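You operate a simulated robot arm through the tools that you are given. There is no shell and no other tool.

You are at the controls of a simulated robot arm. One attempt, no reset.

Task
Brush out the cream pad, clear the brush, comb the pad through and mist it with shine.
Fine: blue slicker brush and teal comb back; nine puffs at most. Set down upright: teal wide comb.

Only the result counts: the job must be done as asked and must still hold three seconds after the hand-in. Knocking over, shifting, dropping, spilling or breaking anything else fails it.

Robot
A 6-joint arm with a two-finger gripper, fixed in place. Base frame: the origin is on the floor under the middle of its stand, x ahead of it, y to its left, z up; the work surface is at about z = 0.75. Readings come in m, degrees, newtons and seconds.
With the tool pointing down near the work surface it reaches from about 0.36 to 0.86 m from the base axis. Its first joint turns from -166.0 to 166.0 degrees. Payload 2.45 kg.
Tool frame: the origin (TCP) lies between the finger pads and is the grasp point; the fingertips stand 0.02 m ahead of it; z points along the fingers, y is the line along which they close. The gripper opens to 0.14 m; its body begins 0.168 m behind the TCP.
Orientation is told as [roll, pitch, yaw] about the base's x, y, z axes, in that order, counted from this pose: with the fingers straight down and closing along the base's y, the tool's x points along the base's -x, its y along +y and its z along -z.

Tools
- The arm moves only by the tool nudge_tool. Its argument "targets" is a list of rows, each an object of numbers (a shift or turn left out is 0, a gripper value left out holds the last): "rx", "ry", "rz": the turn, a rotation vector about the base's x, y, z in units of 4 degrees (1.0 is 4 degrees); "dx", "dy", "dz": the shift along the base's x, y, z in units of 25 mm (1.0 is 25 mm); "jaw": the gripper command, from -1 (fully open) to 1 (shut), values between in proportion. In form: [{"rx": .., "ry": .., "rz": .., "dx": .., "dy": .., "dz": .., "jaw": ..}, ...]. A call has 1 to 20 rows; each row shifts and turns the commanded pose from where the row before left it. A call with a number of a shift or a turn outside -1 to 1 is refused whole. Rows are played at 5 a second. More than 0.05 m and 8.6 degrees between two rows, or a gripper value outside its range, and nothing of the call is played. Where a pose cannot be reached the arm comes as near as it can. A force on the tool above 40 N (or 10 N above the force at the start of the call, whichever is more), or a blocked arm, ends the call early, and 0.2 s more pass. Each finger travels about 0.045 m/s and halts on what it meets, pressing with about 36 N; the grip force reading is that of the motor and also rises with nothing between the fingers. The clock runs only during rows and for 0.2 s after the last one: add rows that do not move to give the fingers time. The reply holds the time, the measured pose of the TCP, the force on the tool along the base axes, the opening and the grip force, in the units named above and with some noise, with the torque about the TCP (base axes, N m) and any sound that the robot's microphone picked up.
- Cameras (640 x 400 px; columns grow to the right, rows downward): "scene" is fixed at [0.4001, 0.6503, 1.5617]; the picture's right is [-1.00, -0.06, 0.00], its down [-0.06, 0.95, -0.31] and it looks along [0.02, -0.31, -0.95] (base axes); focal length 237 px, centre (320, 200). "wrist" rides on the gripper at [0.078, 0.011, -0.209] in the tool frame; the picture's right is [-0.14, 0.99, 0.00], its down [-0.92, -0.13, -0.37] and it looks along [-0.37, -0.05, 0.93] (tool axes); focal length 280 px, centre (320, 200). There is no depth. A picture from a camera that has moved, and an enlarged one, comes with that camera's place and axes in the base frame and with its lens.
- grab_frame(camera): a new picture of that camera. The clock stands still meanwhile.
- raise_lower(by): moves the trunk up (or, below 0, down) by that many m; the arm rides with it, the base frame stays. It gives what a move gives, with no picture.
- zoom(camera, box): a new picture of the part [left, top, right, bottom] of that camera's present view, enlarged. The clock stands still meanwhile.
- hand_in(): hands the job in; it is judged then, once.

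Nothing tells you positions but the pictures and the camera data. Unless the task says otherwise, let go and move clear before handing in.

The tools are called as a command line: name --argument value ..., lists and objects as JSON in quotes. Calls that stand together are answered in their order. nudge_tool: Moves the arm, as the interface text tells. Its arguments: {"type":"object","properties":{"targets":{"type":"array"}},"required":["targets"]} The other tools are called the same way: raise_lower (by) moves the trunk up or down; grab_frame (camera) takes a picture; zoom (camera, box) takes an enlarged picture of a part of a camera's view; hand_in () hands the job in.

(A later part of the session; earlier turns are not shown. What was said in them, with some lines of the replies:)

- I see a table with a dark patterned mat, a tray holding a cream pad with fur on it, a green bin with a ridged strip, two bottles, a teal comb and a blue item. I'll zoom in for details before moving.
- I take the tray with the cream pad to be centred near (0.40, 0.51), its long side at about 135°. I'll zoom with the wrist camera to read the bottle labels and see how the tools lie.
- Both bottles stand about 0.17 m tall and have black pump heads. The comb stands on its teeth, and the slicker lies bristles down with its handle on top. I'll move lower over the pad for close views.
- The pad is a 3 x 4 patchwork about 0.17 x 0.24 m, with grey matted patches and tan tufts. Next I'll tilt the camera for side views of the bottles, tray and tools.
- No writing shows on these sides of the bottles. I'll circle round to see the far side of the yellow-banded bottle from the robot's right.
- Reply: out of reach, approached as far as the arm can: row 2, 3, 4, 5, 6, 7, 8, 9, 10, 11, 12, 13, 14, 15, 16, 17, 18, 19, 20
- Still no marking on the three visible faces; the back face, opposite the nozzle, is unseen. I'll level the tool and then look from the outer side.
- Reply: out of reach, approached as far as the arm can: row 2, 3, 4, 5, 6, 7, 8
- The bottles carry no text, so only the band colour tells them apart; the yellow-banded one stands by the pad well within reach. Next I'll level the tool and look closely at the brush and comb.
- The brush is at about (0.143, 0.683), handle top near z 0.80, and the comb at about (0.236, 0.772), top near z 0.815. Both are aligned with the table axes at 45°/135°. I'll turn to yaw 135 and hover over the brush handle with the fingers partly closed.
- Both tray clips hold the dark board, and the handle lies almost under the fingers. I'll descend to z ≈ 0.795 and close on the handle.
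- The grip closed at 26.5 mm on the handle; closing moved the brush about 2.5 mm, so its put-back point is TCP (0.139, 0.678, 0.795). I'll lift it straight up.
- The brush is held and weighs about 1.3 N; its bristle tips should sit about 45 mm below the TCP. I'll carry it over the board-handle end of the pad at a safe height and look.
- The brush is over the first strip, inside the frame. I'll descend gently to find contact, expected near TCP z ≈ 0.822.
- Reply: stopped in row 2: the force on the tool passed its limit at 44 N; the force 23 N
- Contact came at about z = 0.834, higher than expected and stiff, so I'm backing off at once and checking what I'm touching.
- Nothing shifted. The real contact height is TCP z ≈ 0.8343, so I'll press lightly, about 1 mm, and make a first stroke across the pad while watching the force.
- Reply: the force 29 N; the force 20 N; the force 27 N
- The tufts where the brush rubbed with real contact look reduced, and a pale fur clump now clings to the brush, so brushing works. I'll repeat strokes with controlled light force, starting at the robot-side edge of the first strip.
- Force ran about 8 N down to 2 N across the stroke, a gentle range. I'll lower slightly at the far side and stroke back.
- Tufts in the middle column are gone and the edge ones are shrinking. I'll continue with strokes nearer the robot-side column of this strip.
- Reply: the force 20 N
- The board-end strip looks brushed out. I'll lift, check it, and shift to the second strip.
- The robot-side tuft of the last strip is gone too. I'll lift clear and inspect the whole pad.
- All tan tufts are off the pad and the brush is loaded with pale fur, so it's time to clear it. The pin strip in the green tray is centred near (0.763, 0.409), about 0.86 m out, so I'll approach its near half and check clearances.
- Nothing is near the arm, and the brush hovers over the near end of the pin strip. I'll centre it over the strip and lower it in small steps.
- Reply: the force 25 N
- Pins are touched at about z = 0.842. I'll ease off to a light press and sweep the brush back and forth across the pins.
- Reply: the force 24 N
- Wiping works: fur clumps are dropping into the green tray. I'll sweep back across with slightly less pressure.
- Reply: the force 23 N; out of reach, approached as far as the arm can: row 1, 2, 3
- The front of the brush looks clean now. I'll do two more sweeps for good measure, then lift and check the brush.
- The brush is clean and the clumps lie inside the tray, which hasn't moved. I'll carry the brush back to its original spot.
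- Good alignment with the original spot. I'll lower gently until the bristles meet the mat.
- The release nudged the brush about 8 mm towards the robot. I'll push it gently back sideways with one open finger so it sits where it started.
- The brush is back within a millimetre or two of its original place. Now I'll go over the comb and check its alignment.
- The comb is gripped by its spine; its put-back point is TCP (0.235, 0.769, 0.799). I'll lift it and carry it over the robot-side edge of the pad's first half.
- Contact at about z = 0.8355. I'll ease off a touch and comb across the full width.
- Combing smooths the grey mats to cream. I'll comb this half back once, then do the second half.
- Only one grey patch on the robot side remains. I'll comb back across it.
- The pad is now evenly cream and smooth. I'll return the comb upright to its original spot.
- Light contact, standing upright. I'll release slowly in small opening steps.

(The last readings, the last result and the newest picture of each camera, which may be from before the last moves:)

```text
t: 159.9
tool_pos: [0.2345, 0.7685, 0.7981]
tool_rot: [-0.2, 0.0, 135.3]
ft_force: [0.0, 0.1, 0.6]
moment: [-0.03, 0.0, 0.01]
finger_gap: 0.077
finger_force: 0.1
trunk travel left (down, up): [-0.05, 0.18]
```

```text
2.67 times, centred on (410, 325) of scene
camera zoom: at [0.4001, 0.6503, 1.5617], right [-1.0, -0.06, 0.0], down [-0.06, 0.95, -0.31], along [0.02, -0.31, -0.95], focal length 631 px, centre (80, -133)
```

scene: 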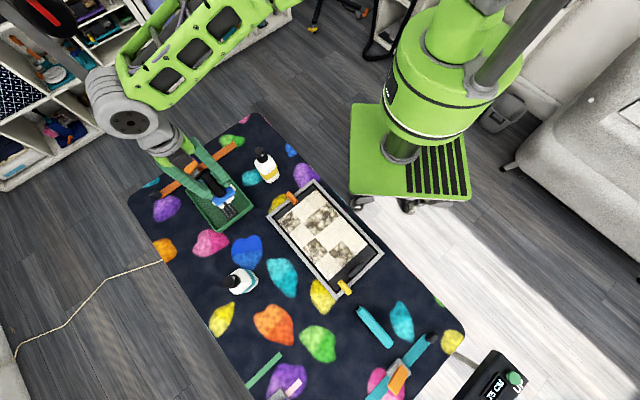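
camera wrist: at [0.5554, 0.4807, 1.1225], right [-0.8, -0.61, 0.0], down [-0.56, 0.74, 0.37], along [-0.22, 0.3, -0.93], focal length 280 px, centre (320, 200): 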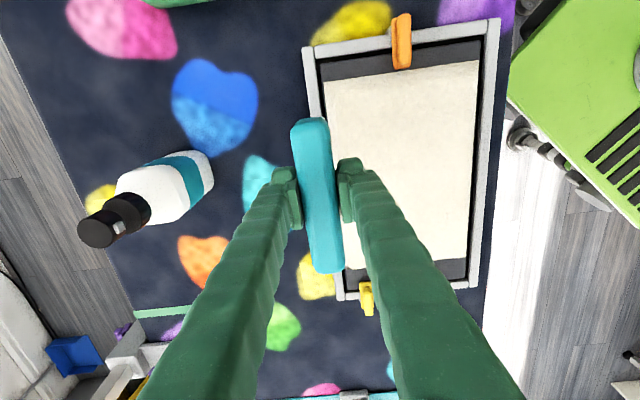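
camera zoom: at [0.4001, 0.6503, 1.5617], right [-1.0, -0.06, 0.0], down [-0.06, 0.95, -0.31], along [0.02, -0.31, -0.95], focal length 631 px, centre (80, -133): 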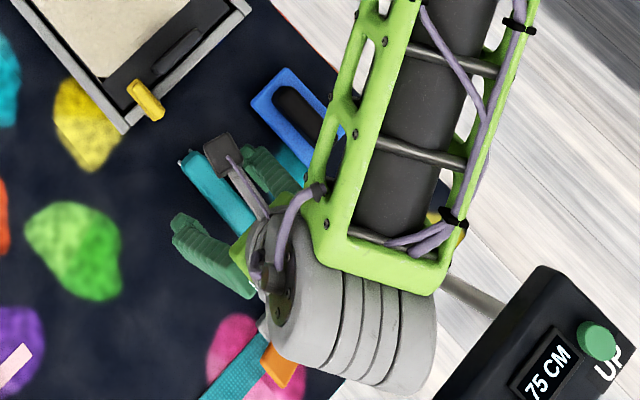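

The comb stands upright where it was. Now I'll rise clear and go high over the yellow-banded bottle, whose nozzle points straight along the pad.

nudge_tool --targets '[{"dz": 0.5}, {"dz": 0.9}, {"dz": 0.9}, {"dz": 0.9}, {"dz": 0.9}, {"dz": 0.9}, {"dz": 0.9}, {"dz": 0.9}, {"dz": 0.9}, {"dz": 0.6}, {"jaw": 1}, {}, {}, {}, {}]'

zoom --camera "scene" --box '[330, 250, 490, 400]'

grab_frame --camera "wrist"

```text
t: 163.1
tool_pos: [0.2338, 0.7687, 1.0057]
tool_rot: [-0.2, 0.0, 135.2]
ft_force: [-0.1, -0.7, 0.8]
moment: [0.0, 0.01, 0.02]
finger_gap: 0.0002
finger_force: 22.6
trunk travel left (down, up): [-0.05, 0.18]
```

```text
2.67 times, centred on (410, 325) of scene
camera zoom: at [0.4001, 0.6503, 1.5617], right [-1.0, -0.06, 0.0], down [-0.06, 0.95, -0.31], along [0.02, -0.31, -0.95], focal length 631 px, centre (80, -133)
```

zoom: 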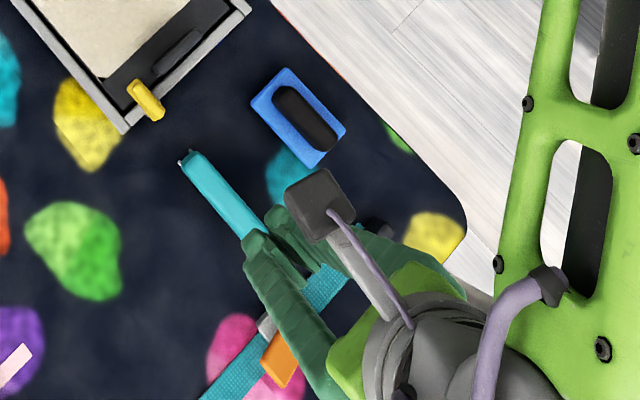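

```text
taken
camera wrist: at [0.2804, 0.7058, 1.2149], right [-0.8, -0.61, 0.0], down [-0.56, 0.74, 0.37], along [-0.22, 0.3, -0.93], focal length 280 px, centre (320, 200)
```

wrist: 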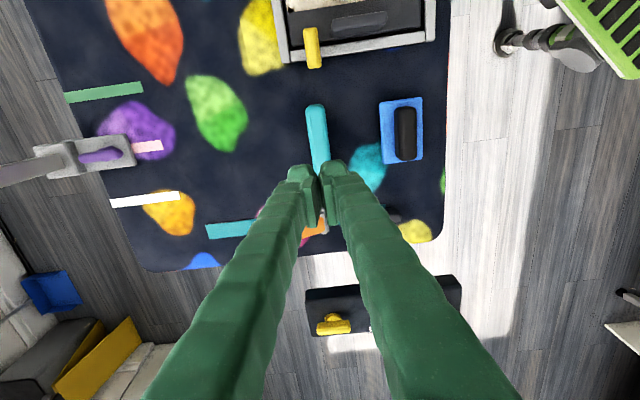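

nudge_tool --targets '[{"dx": 0.755, "dy": -0.94}, {"dx": 0.755, "dy": -0.94}, {"dx": 0.755, "dy": -0.94}, {"dx": 0.755, "dy": -0.94}, {"dx": 0.755, "dy": -0.94}, {"dx": 0.755, "dy": -0.94}, {"dx": 0.755, "dy": -0.94}, {"dx": 0.755, "dy": -0.94}, {"dx": 0.755, "dy": -0.94}, {"dx": 0.755, "dy": -0.94}, {"dx": 0.755, "dy": -0.94}, {"dx": 0.755, "dy": -0.94}, {"dx": 0.755, "dy": -0.94}, {"dx": 0.755, "dy": -0.94}, {"dx": 0.755, "dy": -0.94}, {"dx": 0.755, "dy": -0.94}, {"dx": 0.755, "dy": -0.94}, {"dx": 0.755, "dy": -0.94}, {"dx": 0.755, "dy": -0.94}, {"dx": 0.755, "dy": -0.94}]'

grab_frame --camera "wrist"

grab_frame --camera "scene"

```text
t: 167.3
tool_pos: [0.6096, 0.2983, 1.0055]
tool_rot: [-0.2, 0.0, 135.3]
ft_force: [0.5, 0.3, -0.2]
moment: [0.01, 0.03, -0.02]
finger_gap: 0.0
finger_force: 29.8
trunk travel left (down, up): [-0.05, 0.18]
```

```text
taken
camera wrist: at [0.6571, 0.2356, 1.2144], right [-0.8, -0.61, 0.0], down [-0.56, 0.74, 0.37], along [-0.22, 0.3, -0.93], focal length 280 px, centre (320, 200)
```

wrist: 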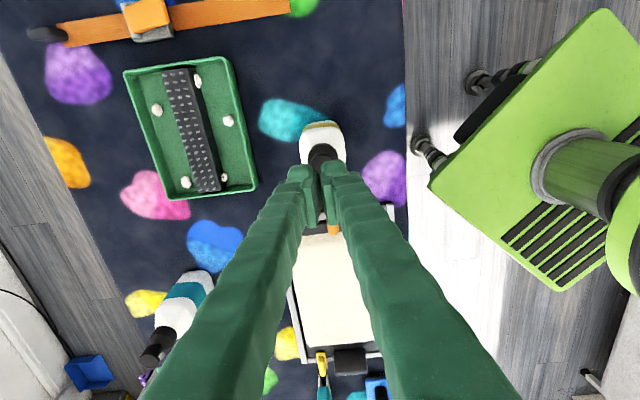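

```text
taken
```

scene: 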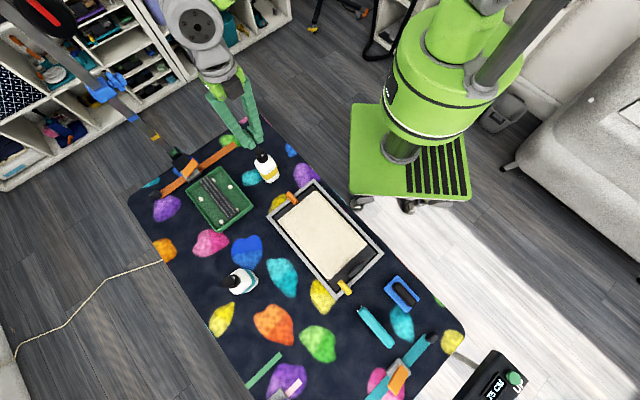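

zoom --camera "wrist" --box '[270, 110, 370, 210]'

zoom --camera "scene" --box '[235, 140, 295, 190]'

```text
4.00 times, centred on (320, 160) of wrist
camera zoom: at [0.6571, 0.2356, 1.2144], right [-0.8, -0.61, 0.0], down [-0.56, 0.74, 0.37], along [-0.22, 0.3, -0.93], focal length 1122 px, centre (320, 360)
```

zoom: 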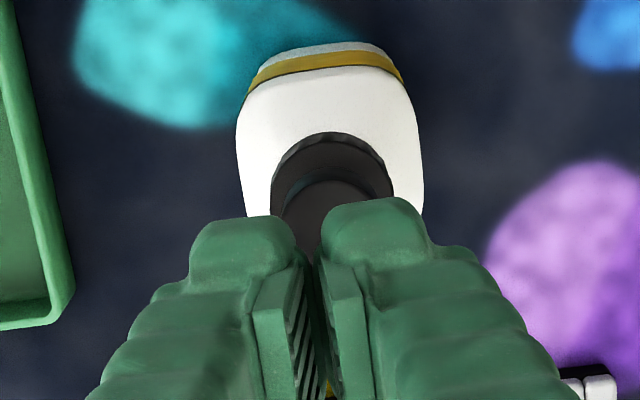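

```text
8.00 times, centred on (265, 165) of scene
camera zoom: at [0.4001, 0.6503, 1.5617], right [-1.0, -0.06, 0.0], down [-0.06, 0.95, -0.31], along [0.02, -0.31, -0.95], focal length 1894 px, centre (760, 480)
```

zoom: 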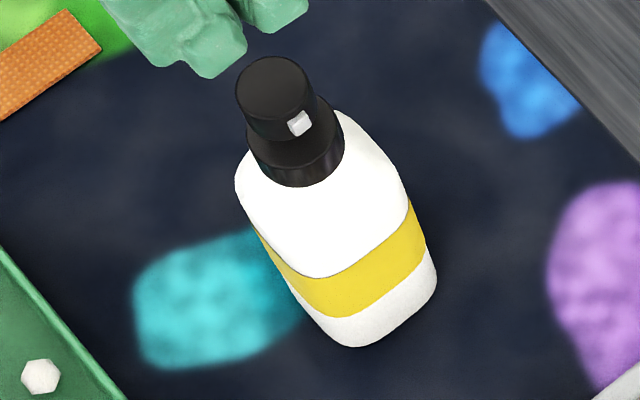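

The pump head centre is at about (0.608, 0.296), top near z = 0.922. I'll lower the closed fingertips to just above it.

nudge_tool --targets '[{"dx": -0.08, "dy": -0.09, "dz": -0.5}, {"dz": -0.6}, {"dz": -0.5}, {"dz": -0.3}, {}]'

grab_frame --camera "wrist"

zoom --camera "scene" --box '[235, 130, 295, 190]'

```text
t: 168.5
tool_pos: [0.6106, 0.2955, 0.9566]
tool_rot: [-0.3, 0.0, 135.2]
ft_force: [-1.2, 0.9, -0.3]
moment: [0.0, 0.04, 0.02]
finger_gap: 0.0003
finger_force: 29.7
trunk travel left (down, up): [-0.05, 0.18]
```

```text
taken
camera wrist: at [0.6565, 0.2339, 1.1664], right [-0.8, -0.61, 0.0], down [-0.56, 0.74, 0.37], along [-0.22, 0.3, -0.93], focal length 280 px, centre (320, 200)
```

wrist: 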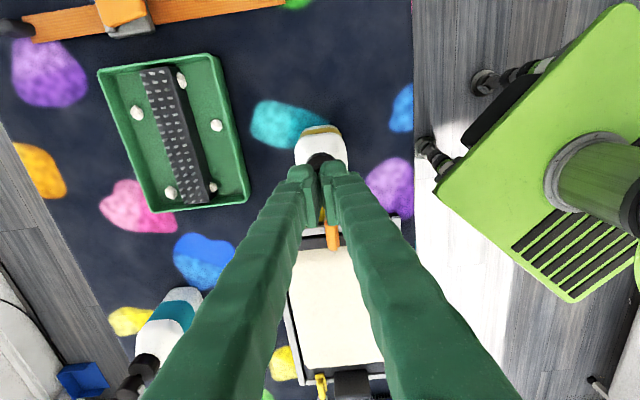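

```text
6.67 times, centred on (265, 160) of scene
camera zoom: at [0.4001, 0.6503, 1.5617], right [-1.0, -0.06, 0.0], down [-0.06, 0.95, -0.31], along [0.02, -0.31, -0.95], focal length 1578 px, centre (687, 467)
```

zoom: 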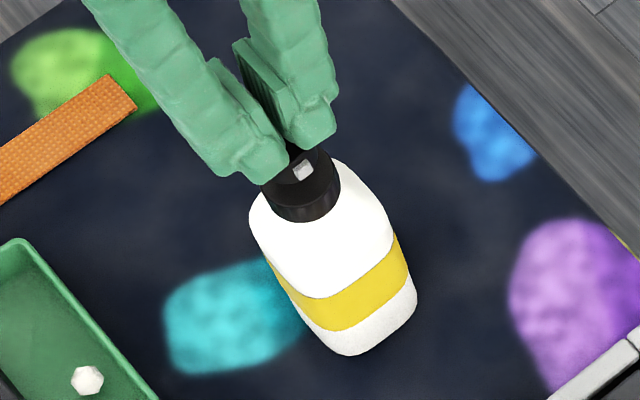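

nudge_tool --targets '[{"dz": -0.3}, {"dz": -0.2}, {}]'

nudge_tool --targets '[{"dz": -0.08}, {"dz": -0.08}, {}]'

zoom --camera "scene" --box '[235, 130, 295, 190]'

```text
t: 169.3
tool_pos: [0.6086, 0.2949, 0.9465]
tool_rot: [-0.2, 0.0, 135.1]
ft_force: [0.4, -1.0, 0.5]
moment: [-0.01, 0.01, -0.03]
finger_gap: 0.006
finger_force: 30.0
trunk travel left (down, up): [-0.05, 0.18]
```

```text
t: 170.1
tool_pos: [0.6088, 0.2976, 0.9421]
tool_rot: [-0.1, 0.0, 135.2]
ft_force: [-0.4, -0.5, 2.5]
moment: [-0.04, 0.01, 0.01]
finger_gap: 0.006
finger_force: 29.2
trunk travel left (down, up): [-0.05, 0.18]
heard: click
```

```text
6.67 times, centred on (265, 160) of scene
camera zoom: at [0.4001, 0.6503, 1.5617], right [-1.0, -0.06, 0.0], down [-0.06, 0.95, -0.31], along [0.02, -0.31, -0.95], focal length 1578 px, centre (687, 467)
```

zoom: 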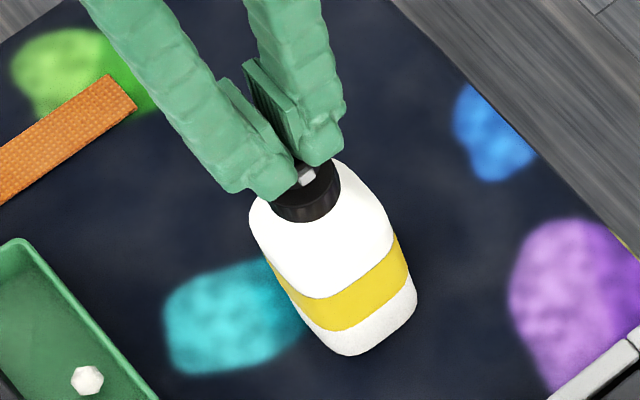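

I heard a click at about 2.5 N. I'll check whether any mist landed on the pad before doing anything else.

zoom --camera "scene" --box '[240, 160, 400, 310]'

grab_frame --camera "wrist"

zoom --camera "wrist" --box '[270, 110, 370, 210]'

```text
2.67 times, centred on (320, 235) of scene
camera zoom: at [0.4001, 0.6503, 1.5617], right [-1.0, -0.06, 0.0], down [-0.06, 0.95, -0.31], along [0.02, -0.31, -0.95], focal length 631 px, centre (320, 107)
```

zoom: 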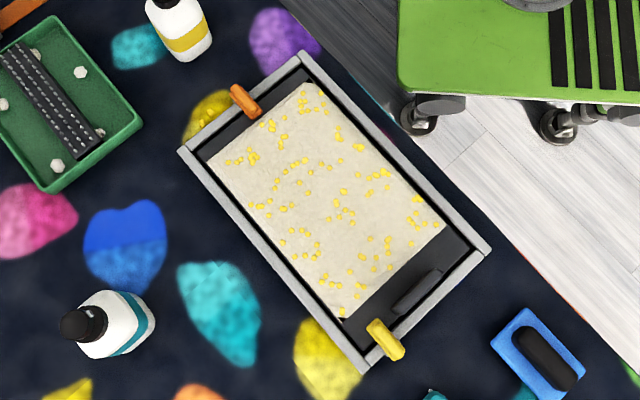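

```text
taken
camera wrist: at [0.6564, 0.2337, 1.1509], right [-0.8, -0.61, 0.0], down [-0.56, 0.74, 0.37], along [-0.22, 0.3, -0.93], focal length 280 px, centre (320, 200)
```

wrist: 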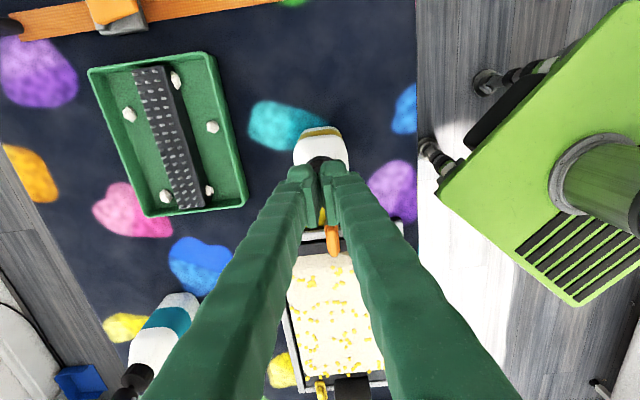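

```text
4.00 times, centred on (320, 160) of wrist
camera zoom: at [0.6564, 0.2337, 1.1509], right [-0.8, -0.61, 0.0], down [-0.56, 0.74, 0.37], along [-0.22, 0.3, -0.93], focal length 1122 px, centre (320, 360)
```

zoom: 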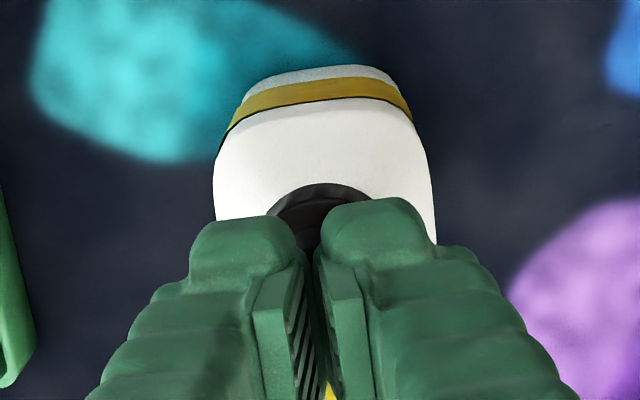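

One click gave one puff, and it speckled the whole pad with yellow shine droplets. I'll release the pump and press again, counting each click (1 so far).

nudge_tool --targets '[{"dz": 0.2}, {"dz": 0.2}, {}]'

nudge_tool --targets '[{"dz": -0.2}, {"dz": -0.2}, {}]'

zoom --camera "scene" --box '[240, 160, 400, 310]'

```text
t: 170.9
tool_pos: [0.6086, 0.2969, 0.9517]
tool_rot: [-0.2, -0.1, 135.2]
ft_force: [-0.2, -0.5, -0.3]
moment: [0.01, 0.0, 0.02]
finger_gap: 0.0001
finger_force: 29.2
trunk travel left (down, up): [-0.05, 0.18]
```

```text
t: 171.7
tool_pos: [0.6095, 0.2966, 0.9428]
tool_rot: [-0.2, 0.0, 135.2]
ft_force: [-0.7, -0.1, 2.2]
moment: [0.03, 0.0, 0.03]
finger_gap: 0.0061
finger_force: 30.0
trunk travel left (down, up): [-0.05, 0.18]
heard: click
```

```text
2.67 times, centred on (320, 235) of scene
camera zoom: at [0.4001, 0.6503, 1.5617], right [-1.0, -0.06, 0.0], down [-0.06, 0.95, -0.31], along [0.02, -0.31, -0.95], focal length 631 px, centre (320, 107)
```

zoom: 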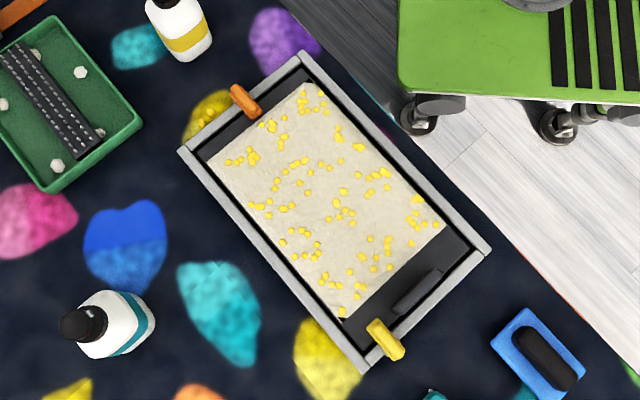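

Second puff: the droplets grew everywhere. I'll continue one puff at a time, comparing droplet size closely (2 so far).

zoom --camera "scene" --box '[290, 190, 350, 230]'

nudge_tool --targets '[{"dz": 0.2}, {"dz": 0.2}, {}]'

nudge_tool --targets '[{"dz": -0.2}, {"dz": -0.2}, {}]'

zoom --camera "scene" --box '[290, 190, 350, 230]'

zoom --camera "scene" --box '[240, 160, 400, 310]'

```text
10.00 times, centred on (320, 210) of scene
camera zoom: at [0.4001, 0.6503, 1.5617], right [-1.0, -0.06, 0.0], down [-0.06, 0.95, -0.31], along [0.02, -0.31, -0.95], focal length 2367 px, centre (320, 100)
```

zoom: 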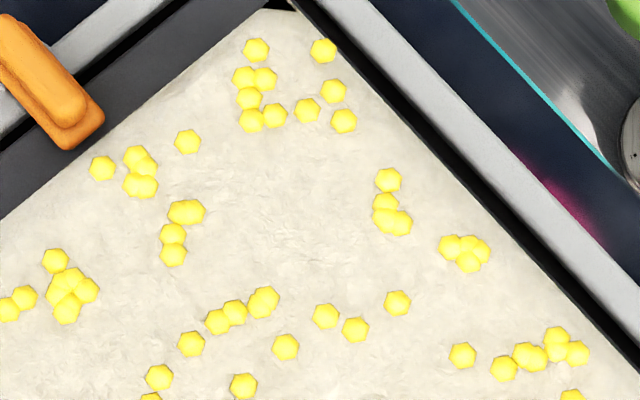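

```text
t: 172.5
tool_pos: [0.6099, 0.2965, 0.953]
tool_rot: [-0.2, 0.0, 135.2]
ft_force: [0.0, -0.3, -0.3]
moment: [0.0, 0.0, 0.0]
finger_gap: 0.0
finger_force: 29.1
trunk travel left (down, up): [-0.05, 0.18]
```

```text
t: 173.3
tool_pos: [0.6103, 0.2966, 0.9417]
tool_rot: [-0.3, 0.0, 135.2]
ft_force: [-0.6, -0.5, 3.0]
moment: [-0.02, -0.03, 0.06]
finger_gap: 0.006
finger_force: 29.5
trunk travel left (down, up): [-0.05, 0.18]
heard: click
```

```text
10.00 times, centred on (320, 210) of scene
camera zoom: at [0.4001, 0.6503, 1.5617], right [-1.0, -0.06, 0.0], down [-0.06, 0.95, -0.31], along [0.02, -0.31, -0.95], focal length 2367 px, centre (320, 100)
```

zoom: 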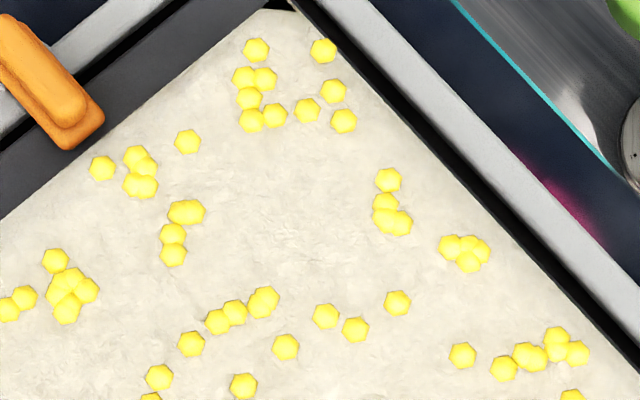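

```text
2.67 times, centred on (320, 235) of scene
camera zoom: at [0.4001, 0.6503, 1.5617], right [-1.0, -0.06, 0.0], down [-0.06, 0.95, -0.31], along [0.02, -0.31, -0.95], focal length 631 px, centre (320, 107)
```

zoom: 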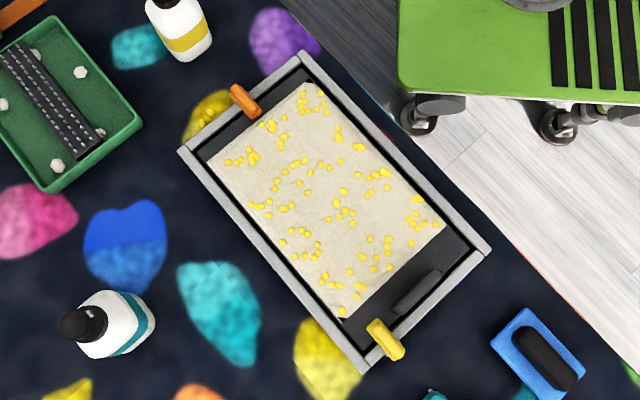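

The third puff changed nothing more, so the droplets look saturated. I'll compare droplet size at the far end of the pad.

zoom --camera "scene" --box '[310, 230, 370, 285]'

zoom --camera "scene" --box '[275, 205, 335, 250]'

zoom --camera "wrist" --box '[280, 230, 400, 400]'

```text
7.27 times, centred on (340, 258) of scene
camera zoom: at [0.4001, 0.6503, 1.5617], right [-1.0, -0.06, 0.0], down [-0.06, 0.95, -0.31], along [0.02, -0.31, -0.95], focal length 1722 px, centre (174, -218)
```

zoom: 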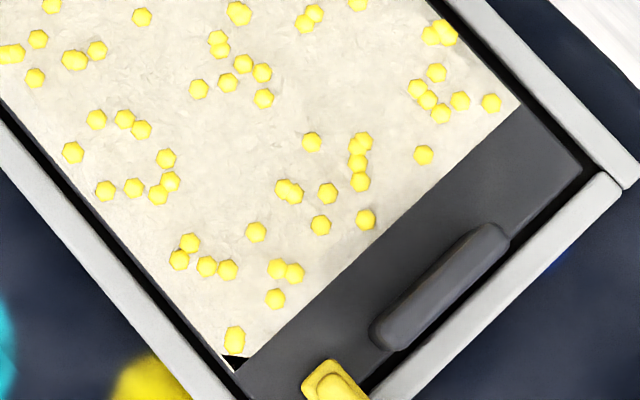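

```text
8.89 times, centred on (305, 228) of scene
camera zoom: at [0.4001, 0.6503, 1.5617], right [-1.0, -0.06, 0.0], down [-0.06, 0.95, -0.31], along [0.02, -0.31, -0.95], focal length 2104 px, centre (453, -44)
```

zoom: 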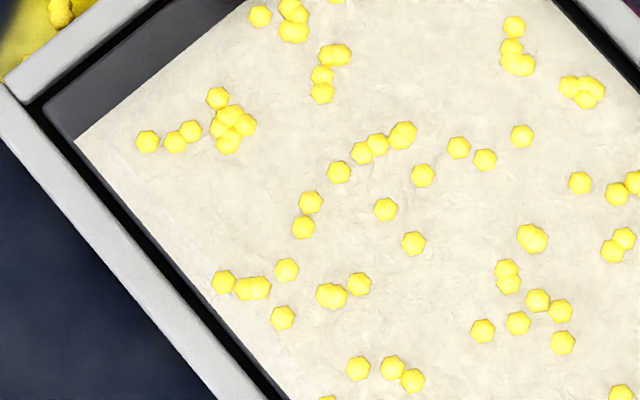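

```text
2.35 times, centred on (340, 315) of wrist
camera zoom: at [0.6564, 0.2337, 1.1512], right [-0.8, -0.61, 0.0], down [-0.56, 0.74, 0.37], along [-0.22, 0.3, -0.93], focal length 660 px, centre (273, -71)
```

zoom: 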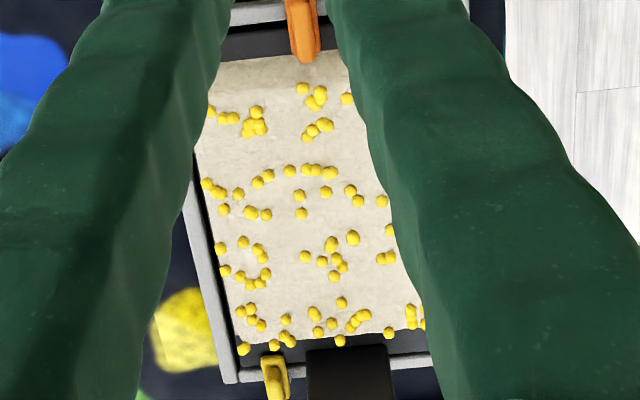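

zoom --camera "scene" --box '[255, 180, 310, 225]'

zoom --camera "scene" --box '[300, 260, 360, 320]'

```text
8.89 times, centred on (282, 202) of scene
camera zoom: at [0.4001, 0.6503, 1.5617], right [-1.0, -0.06, 0.0], down [-0.06, 0.95, -0.31], along [0.02, -0.31, -0.95], focal length 2104 px, centre (653, 178)
```

zoom: 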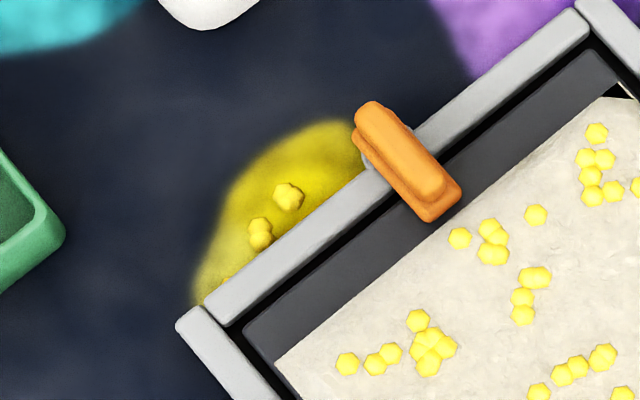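

```text
6.67 times, centred on (330, 290) of scene
camera zoom: at [0.4001, 0.6503, 1.5617], right [-1.0, -0.06, 0.0], down [-0.06, 0.95, -0.31], along [0.02, -0.31, -0.95], focal length 1578 px, centre (253, -400)
```

zoom: 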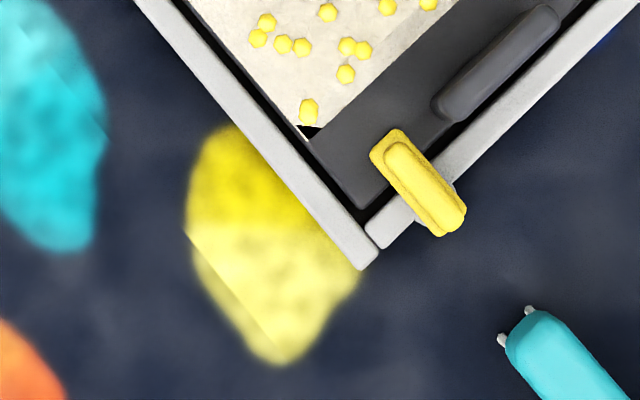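

Coverage is even over the whole pad. The limit is nine, so I'll add two more puffs for margin and watch for any change (3 so far).

nudge_tool --targets '[{"dz": 0.2}, {"dz": 0.2}, {}]'

nudge_tool --targets '[{"dz": -0.2}, {"dz": -0.2}, {}]'

zoom --camera "scene" --box '[290, 190, 350, 230]'

zoom --camera "scene" --box '[255, 180, 310, 225]'

```text
t: 174.1
tool_pos: [0.61, 0.2958, 0.9508]
tool_rot: [-0.2, 0.1, 135.2]
ft_force: [0.1, -0.4, -0.1]
moment: [-0.01, 0.02, 0.01]
finger_gap: 0.0003
finger_force: 29.3
trunk travel left (down, up): [-0.05, 0.18]
```

```text
t: 174.9
tool_pos: [0.61, 0.2965, 0.9421]
tool_rot: [-0.3, 0.0, 135.2]
ft_force: [0.3, 0.8, 2.7]
moment: [-0.03, 0.01, -0.03]
finger_gap: 0.0061
finger_force: 29.2
trunk travel left (down, up): [-0.05, 0.18]
heard: click
```

```text
10.00 times, centred on (320, 210) of scene
camera zoom: at [0.4001, 0.6503, 1.5617], right [-1.0, -0.06, 0.0], down [-0.06, 0.95, -0.31], along [0.02, -0.31, -0.95], focal length 2367 px, centre (320, 100)
```

zoom: 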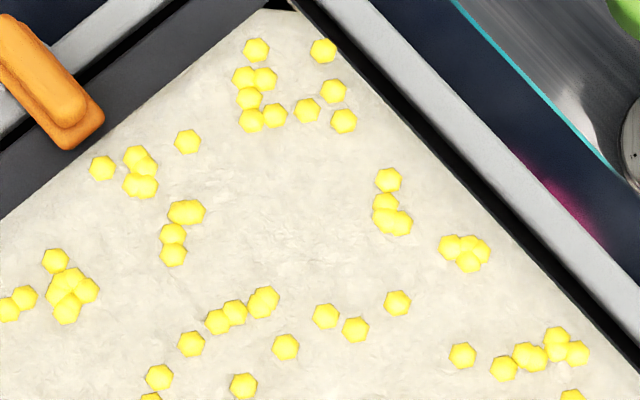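

```text
8.89 times, centred on (282, 202) of scene
camera zoom: at [0.4001, 0.6503, 1.5617], right [-1.0, -0.06, 0.0], down [-0.06, 0.95, -0.31], along [0.02, -0.31, -0.95], focal length 2104 px, centre (653, 178)
```

zoom: 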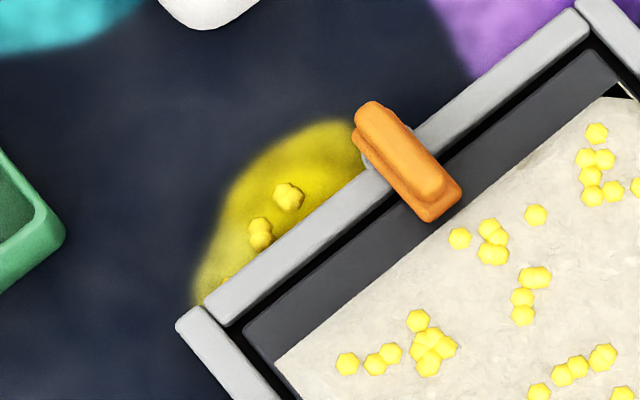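

No further change after the fourth puff, so the pad is fully misted with 4 of 9 puffs used. I'll rise clear and check that everything stands where it should.

nudge_tool --targets '[{"dz": 0.2}, {"dz": 0.4}, {"dz": 0.9}, {"dz": 0.9}, {"dz": 0.9}, {"dz": 0.9}, {"dz": 0.9}, {"dz": 0.9}, {"dx": -0.9, "dy": -0.5}, {"dx": -0.9, "dy": -0.5}, {"dx": -0.9, "dy": -0.5}, {"dx": -0.9, "dy": -0.5}, {"dx": -0.9}, {"dx": -0.9}, {}]'

grab_frame --camera "scene"

grab_frame --camera "wrist"

zoom --camera "scene" --box '[330, 250, 490, 400]'

zoom --camera "scene" --box '[140, 110, 300, 260]'

zoom --camera "scene" --box '[240, 160, 400, 310]'

```text
t: 178.1
tool_pos: [0.4737, 0.2453, 1.0919]
tool_rot: [-0.1, 0.0, 135.2]
ft_force: [-0.1, -0.8, -0.9]
moment: [0.04, -0.05, 0.03]
finger_gap: 0.0001
finger_force: 29.1
trunk travel left (down, up): [-0.05, 0.18]
```

```text
taken
```

scene: 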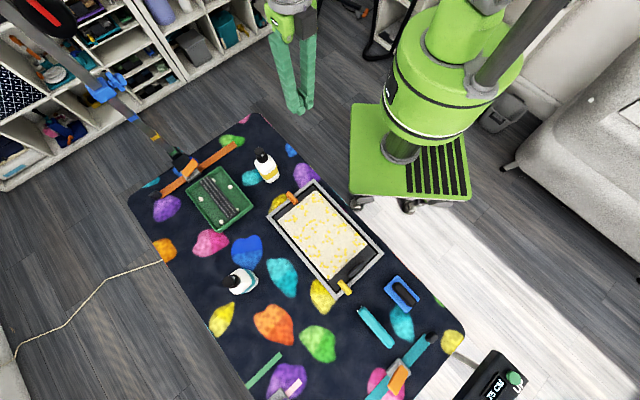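

```text
taken
camera wrist: at [0.5202, 0.1831, 1.3012], right [-0.8, -0.61, 0.0], down [-0.56, 0.74, 0.37], along [-0.22, 0.3, -0.93], focal length 280 px, centre (320, 200)
```

wrist: 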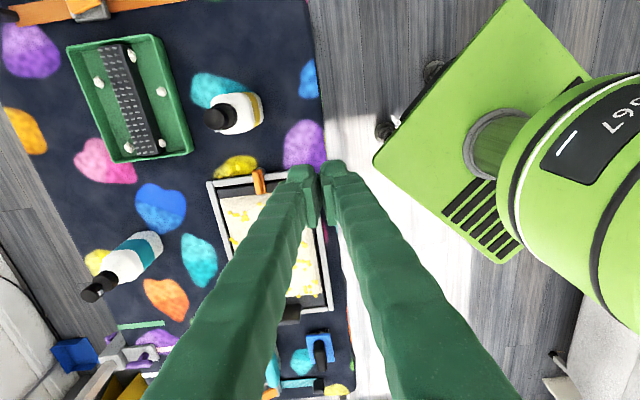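

```text
2.67 times, centred on (410, 325) of scene
camera zoom: at [0.4001, 0.6503, 1.5617], right [-1.0, -0.06, 0.0], down [-0.06, 0.95, -0.31], along [0.02, -0.31, -0.95], focal length 631 px, centre (80, -133)
```

zoom: 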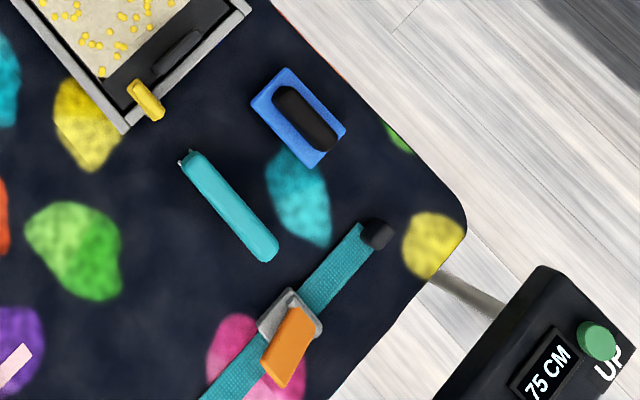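

```text
2.67 times, centred on (220, 185) of scene
camera zoom: at [0.4001, 0.6503, 1.5617], right [-1.0, -0.06, 0.0], down [-0.06, 0.95, -0.31], along [0.02, -0.31, -0.95], focal length 631 px, centre (587, 240)
```

zoom: 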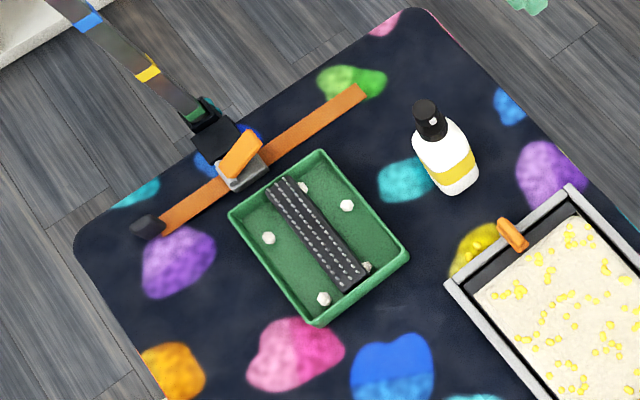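

```text
2.67 times, centred on (320, 235) of scene
camera zoom: at [0.4001, 0.6503, 1.5617], right [-1.0, -0.06, 0.0], down [-0.06, 0.95, -0.31], along [0.02, -0.31, -0.95], focal length 631 px, centre (320, 107)
```

zoom: 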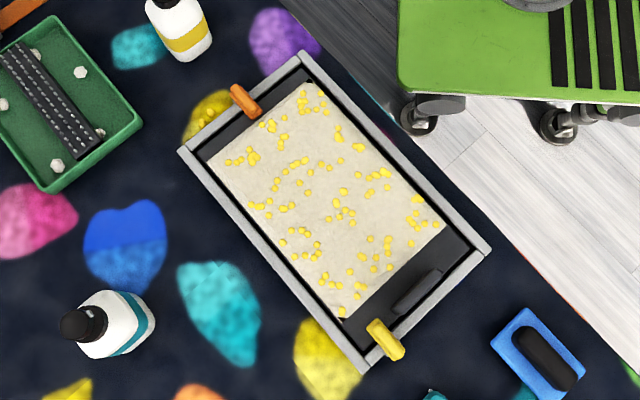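

zoom --camera "scene" --box '[380, 265, 425, 315]'

zoom --camera "wrist" --box '[295, 325, 345, 365]'

zoom --camera "scene" --box '[350, 300, 400, 355]'

zoom --camera "wrist" --box '[60, 30, 200, 170]'

```text
8.00 times, centred on (402, 290) of scene
camera zoom: at [0.4001, 0.6503, 1.5617], right [-1.0, -0.06, 0.0], down [-0.06, 0.95, -0.31], along [0.02, -0.31, -0.95], focal length 1894 px, centre (-340, -520)
```

zoom: 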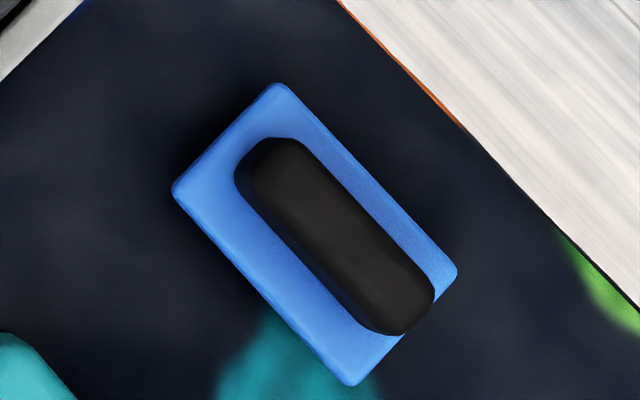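

```text
10.00 times, centred on (320, 345) of wrist
camera zoom: at [0.5202, 0.1831, 1.3012], right [-0.8, -0.61, 0.0], down [-0.56, 0.74, 0.37], along [-0.22, 0.3, -0.93], focal length 2804 px, centre (320, -1250)
```

zoom: 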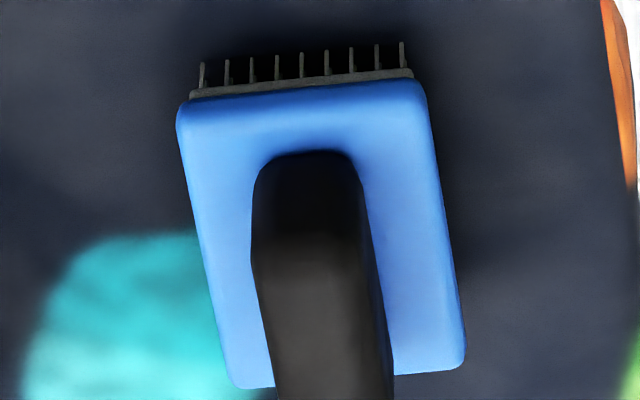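

```text
7.27 times, centred on (375, 328) of scene
camera zoom: at [0.4001, 0.6503, 1.5617], right [-1.0, -0.06, 0.0], down [-0.06, 0.95, -0.31], along [0.02, -0.31, -0.95], focal length 1722 px, centre (-80, -727)
```

zoom: 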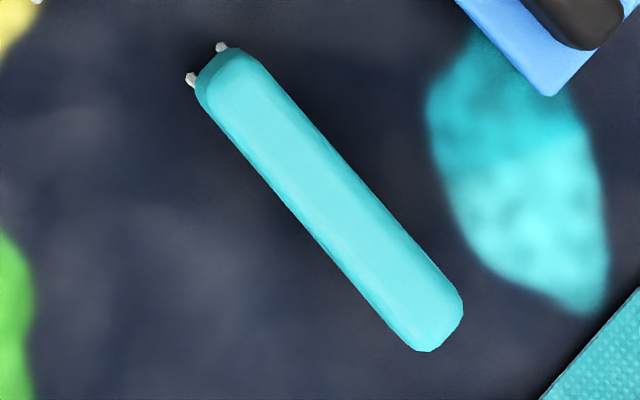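

```text
2.86 times, centred on (130, 100) of wrist
camera zoom: at [0.5202, 0.1831, 1.3012], right [-0.8, -0.61, 0.0], down [-0.56, 0.74, 0.37], along [-0.22, 0.3, -0.93], focal length 801 px, centre (863, 486)
```

zoom: 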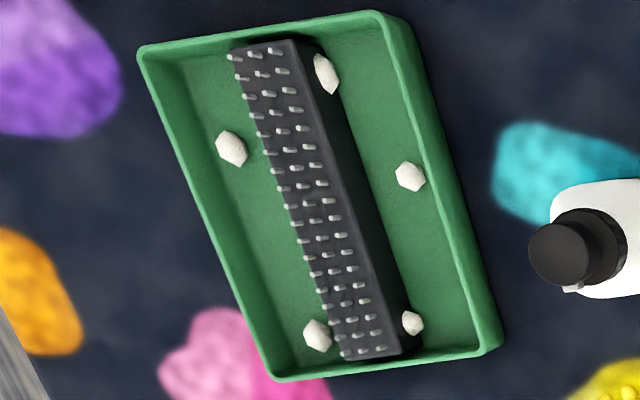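

The brush bristles are clean and the brush is back in place, bristles down. The comb stands upright on its teeth, the pad is smooth and evenly misted, both bottles stand, and the gripper is empty and clear. I'm handing in.

hand_in

```text
The job is handed in.
```

The cream pad is brushed out, combed smooth and misted evenly. I've handed the job in; the hand-in reply gave no verdict.

- **Brushing:** all the tan tufts are off the pad. In the first touch the brush met the pad at 44 N and the move stopped itself; I saw nothing shift. I kept the strokes lighter after that.
- **Clearing the brush:** I swept it over the pins in the green tray. Five pale fur clumps lie in the tray, and the bristles I could see are clean.
- **Combing:** the five grey matted patches are gone, and the pad was one even cream before misting.
- **Misting:** I used four of the nine puffs. The droplets stopped growing after the second, and they cover the whole pad. A few also landed on the mat beside the tray.
- **Put back:** the blue slicker brush and the teal wide comb are within a few millimetres of where they started. The comb stands upright on its teeth. Releasing the brush moved it about 8 mm, so I pushed it back into place.

Neither bottle has any writing, so I chose the yellow-banded one as the shine by its colour and position. If the teal-banded bottle was the shine, the misting is wrong. I pressed the yellow one where it stood, and it is still upright in its place.
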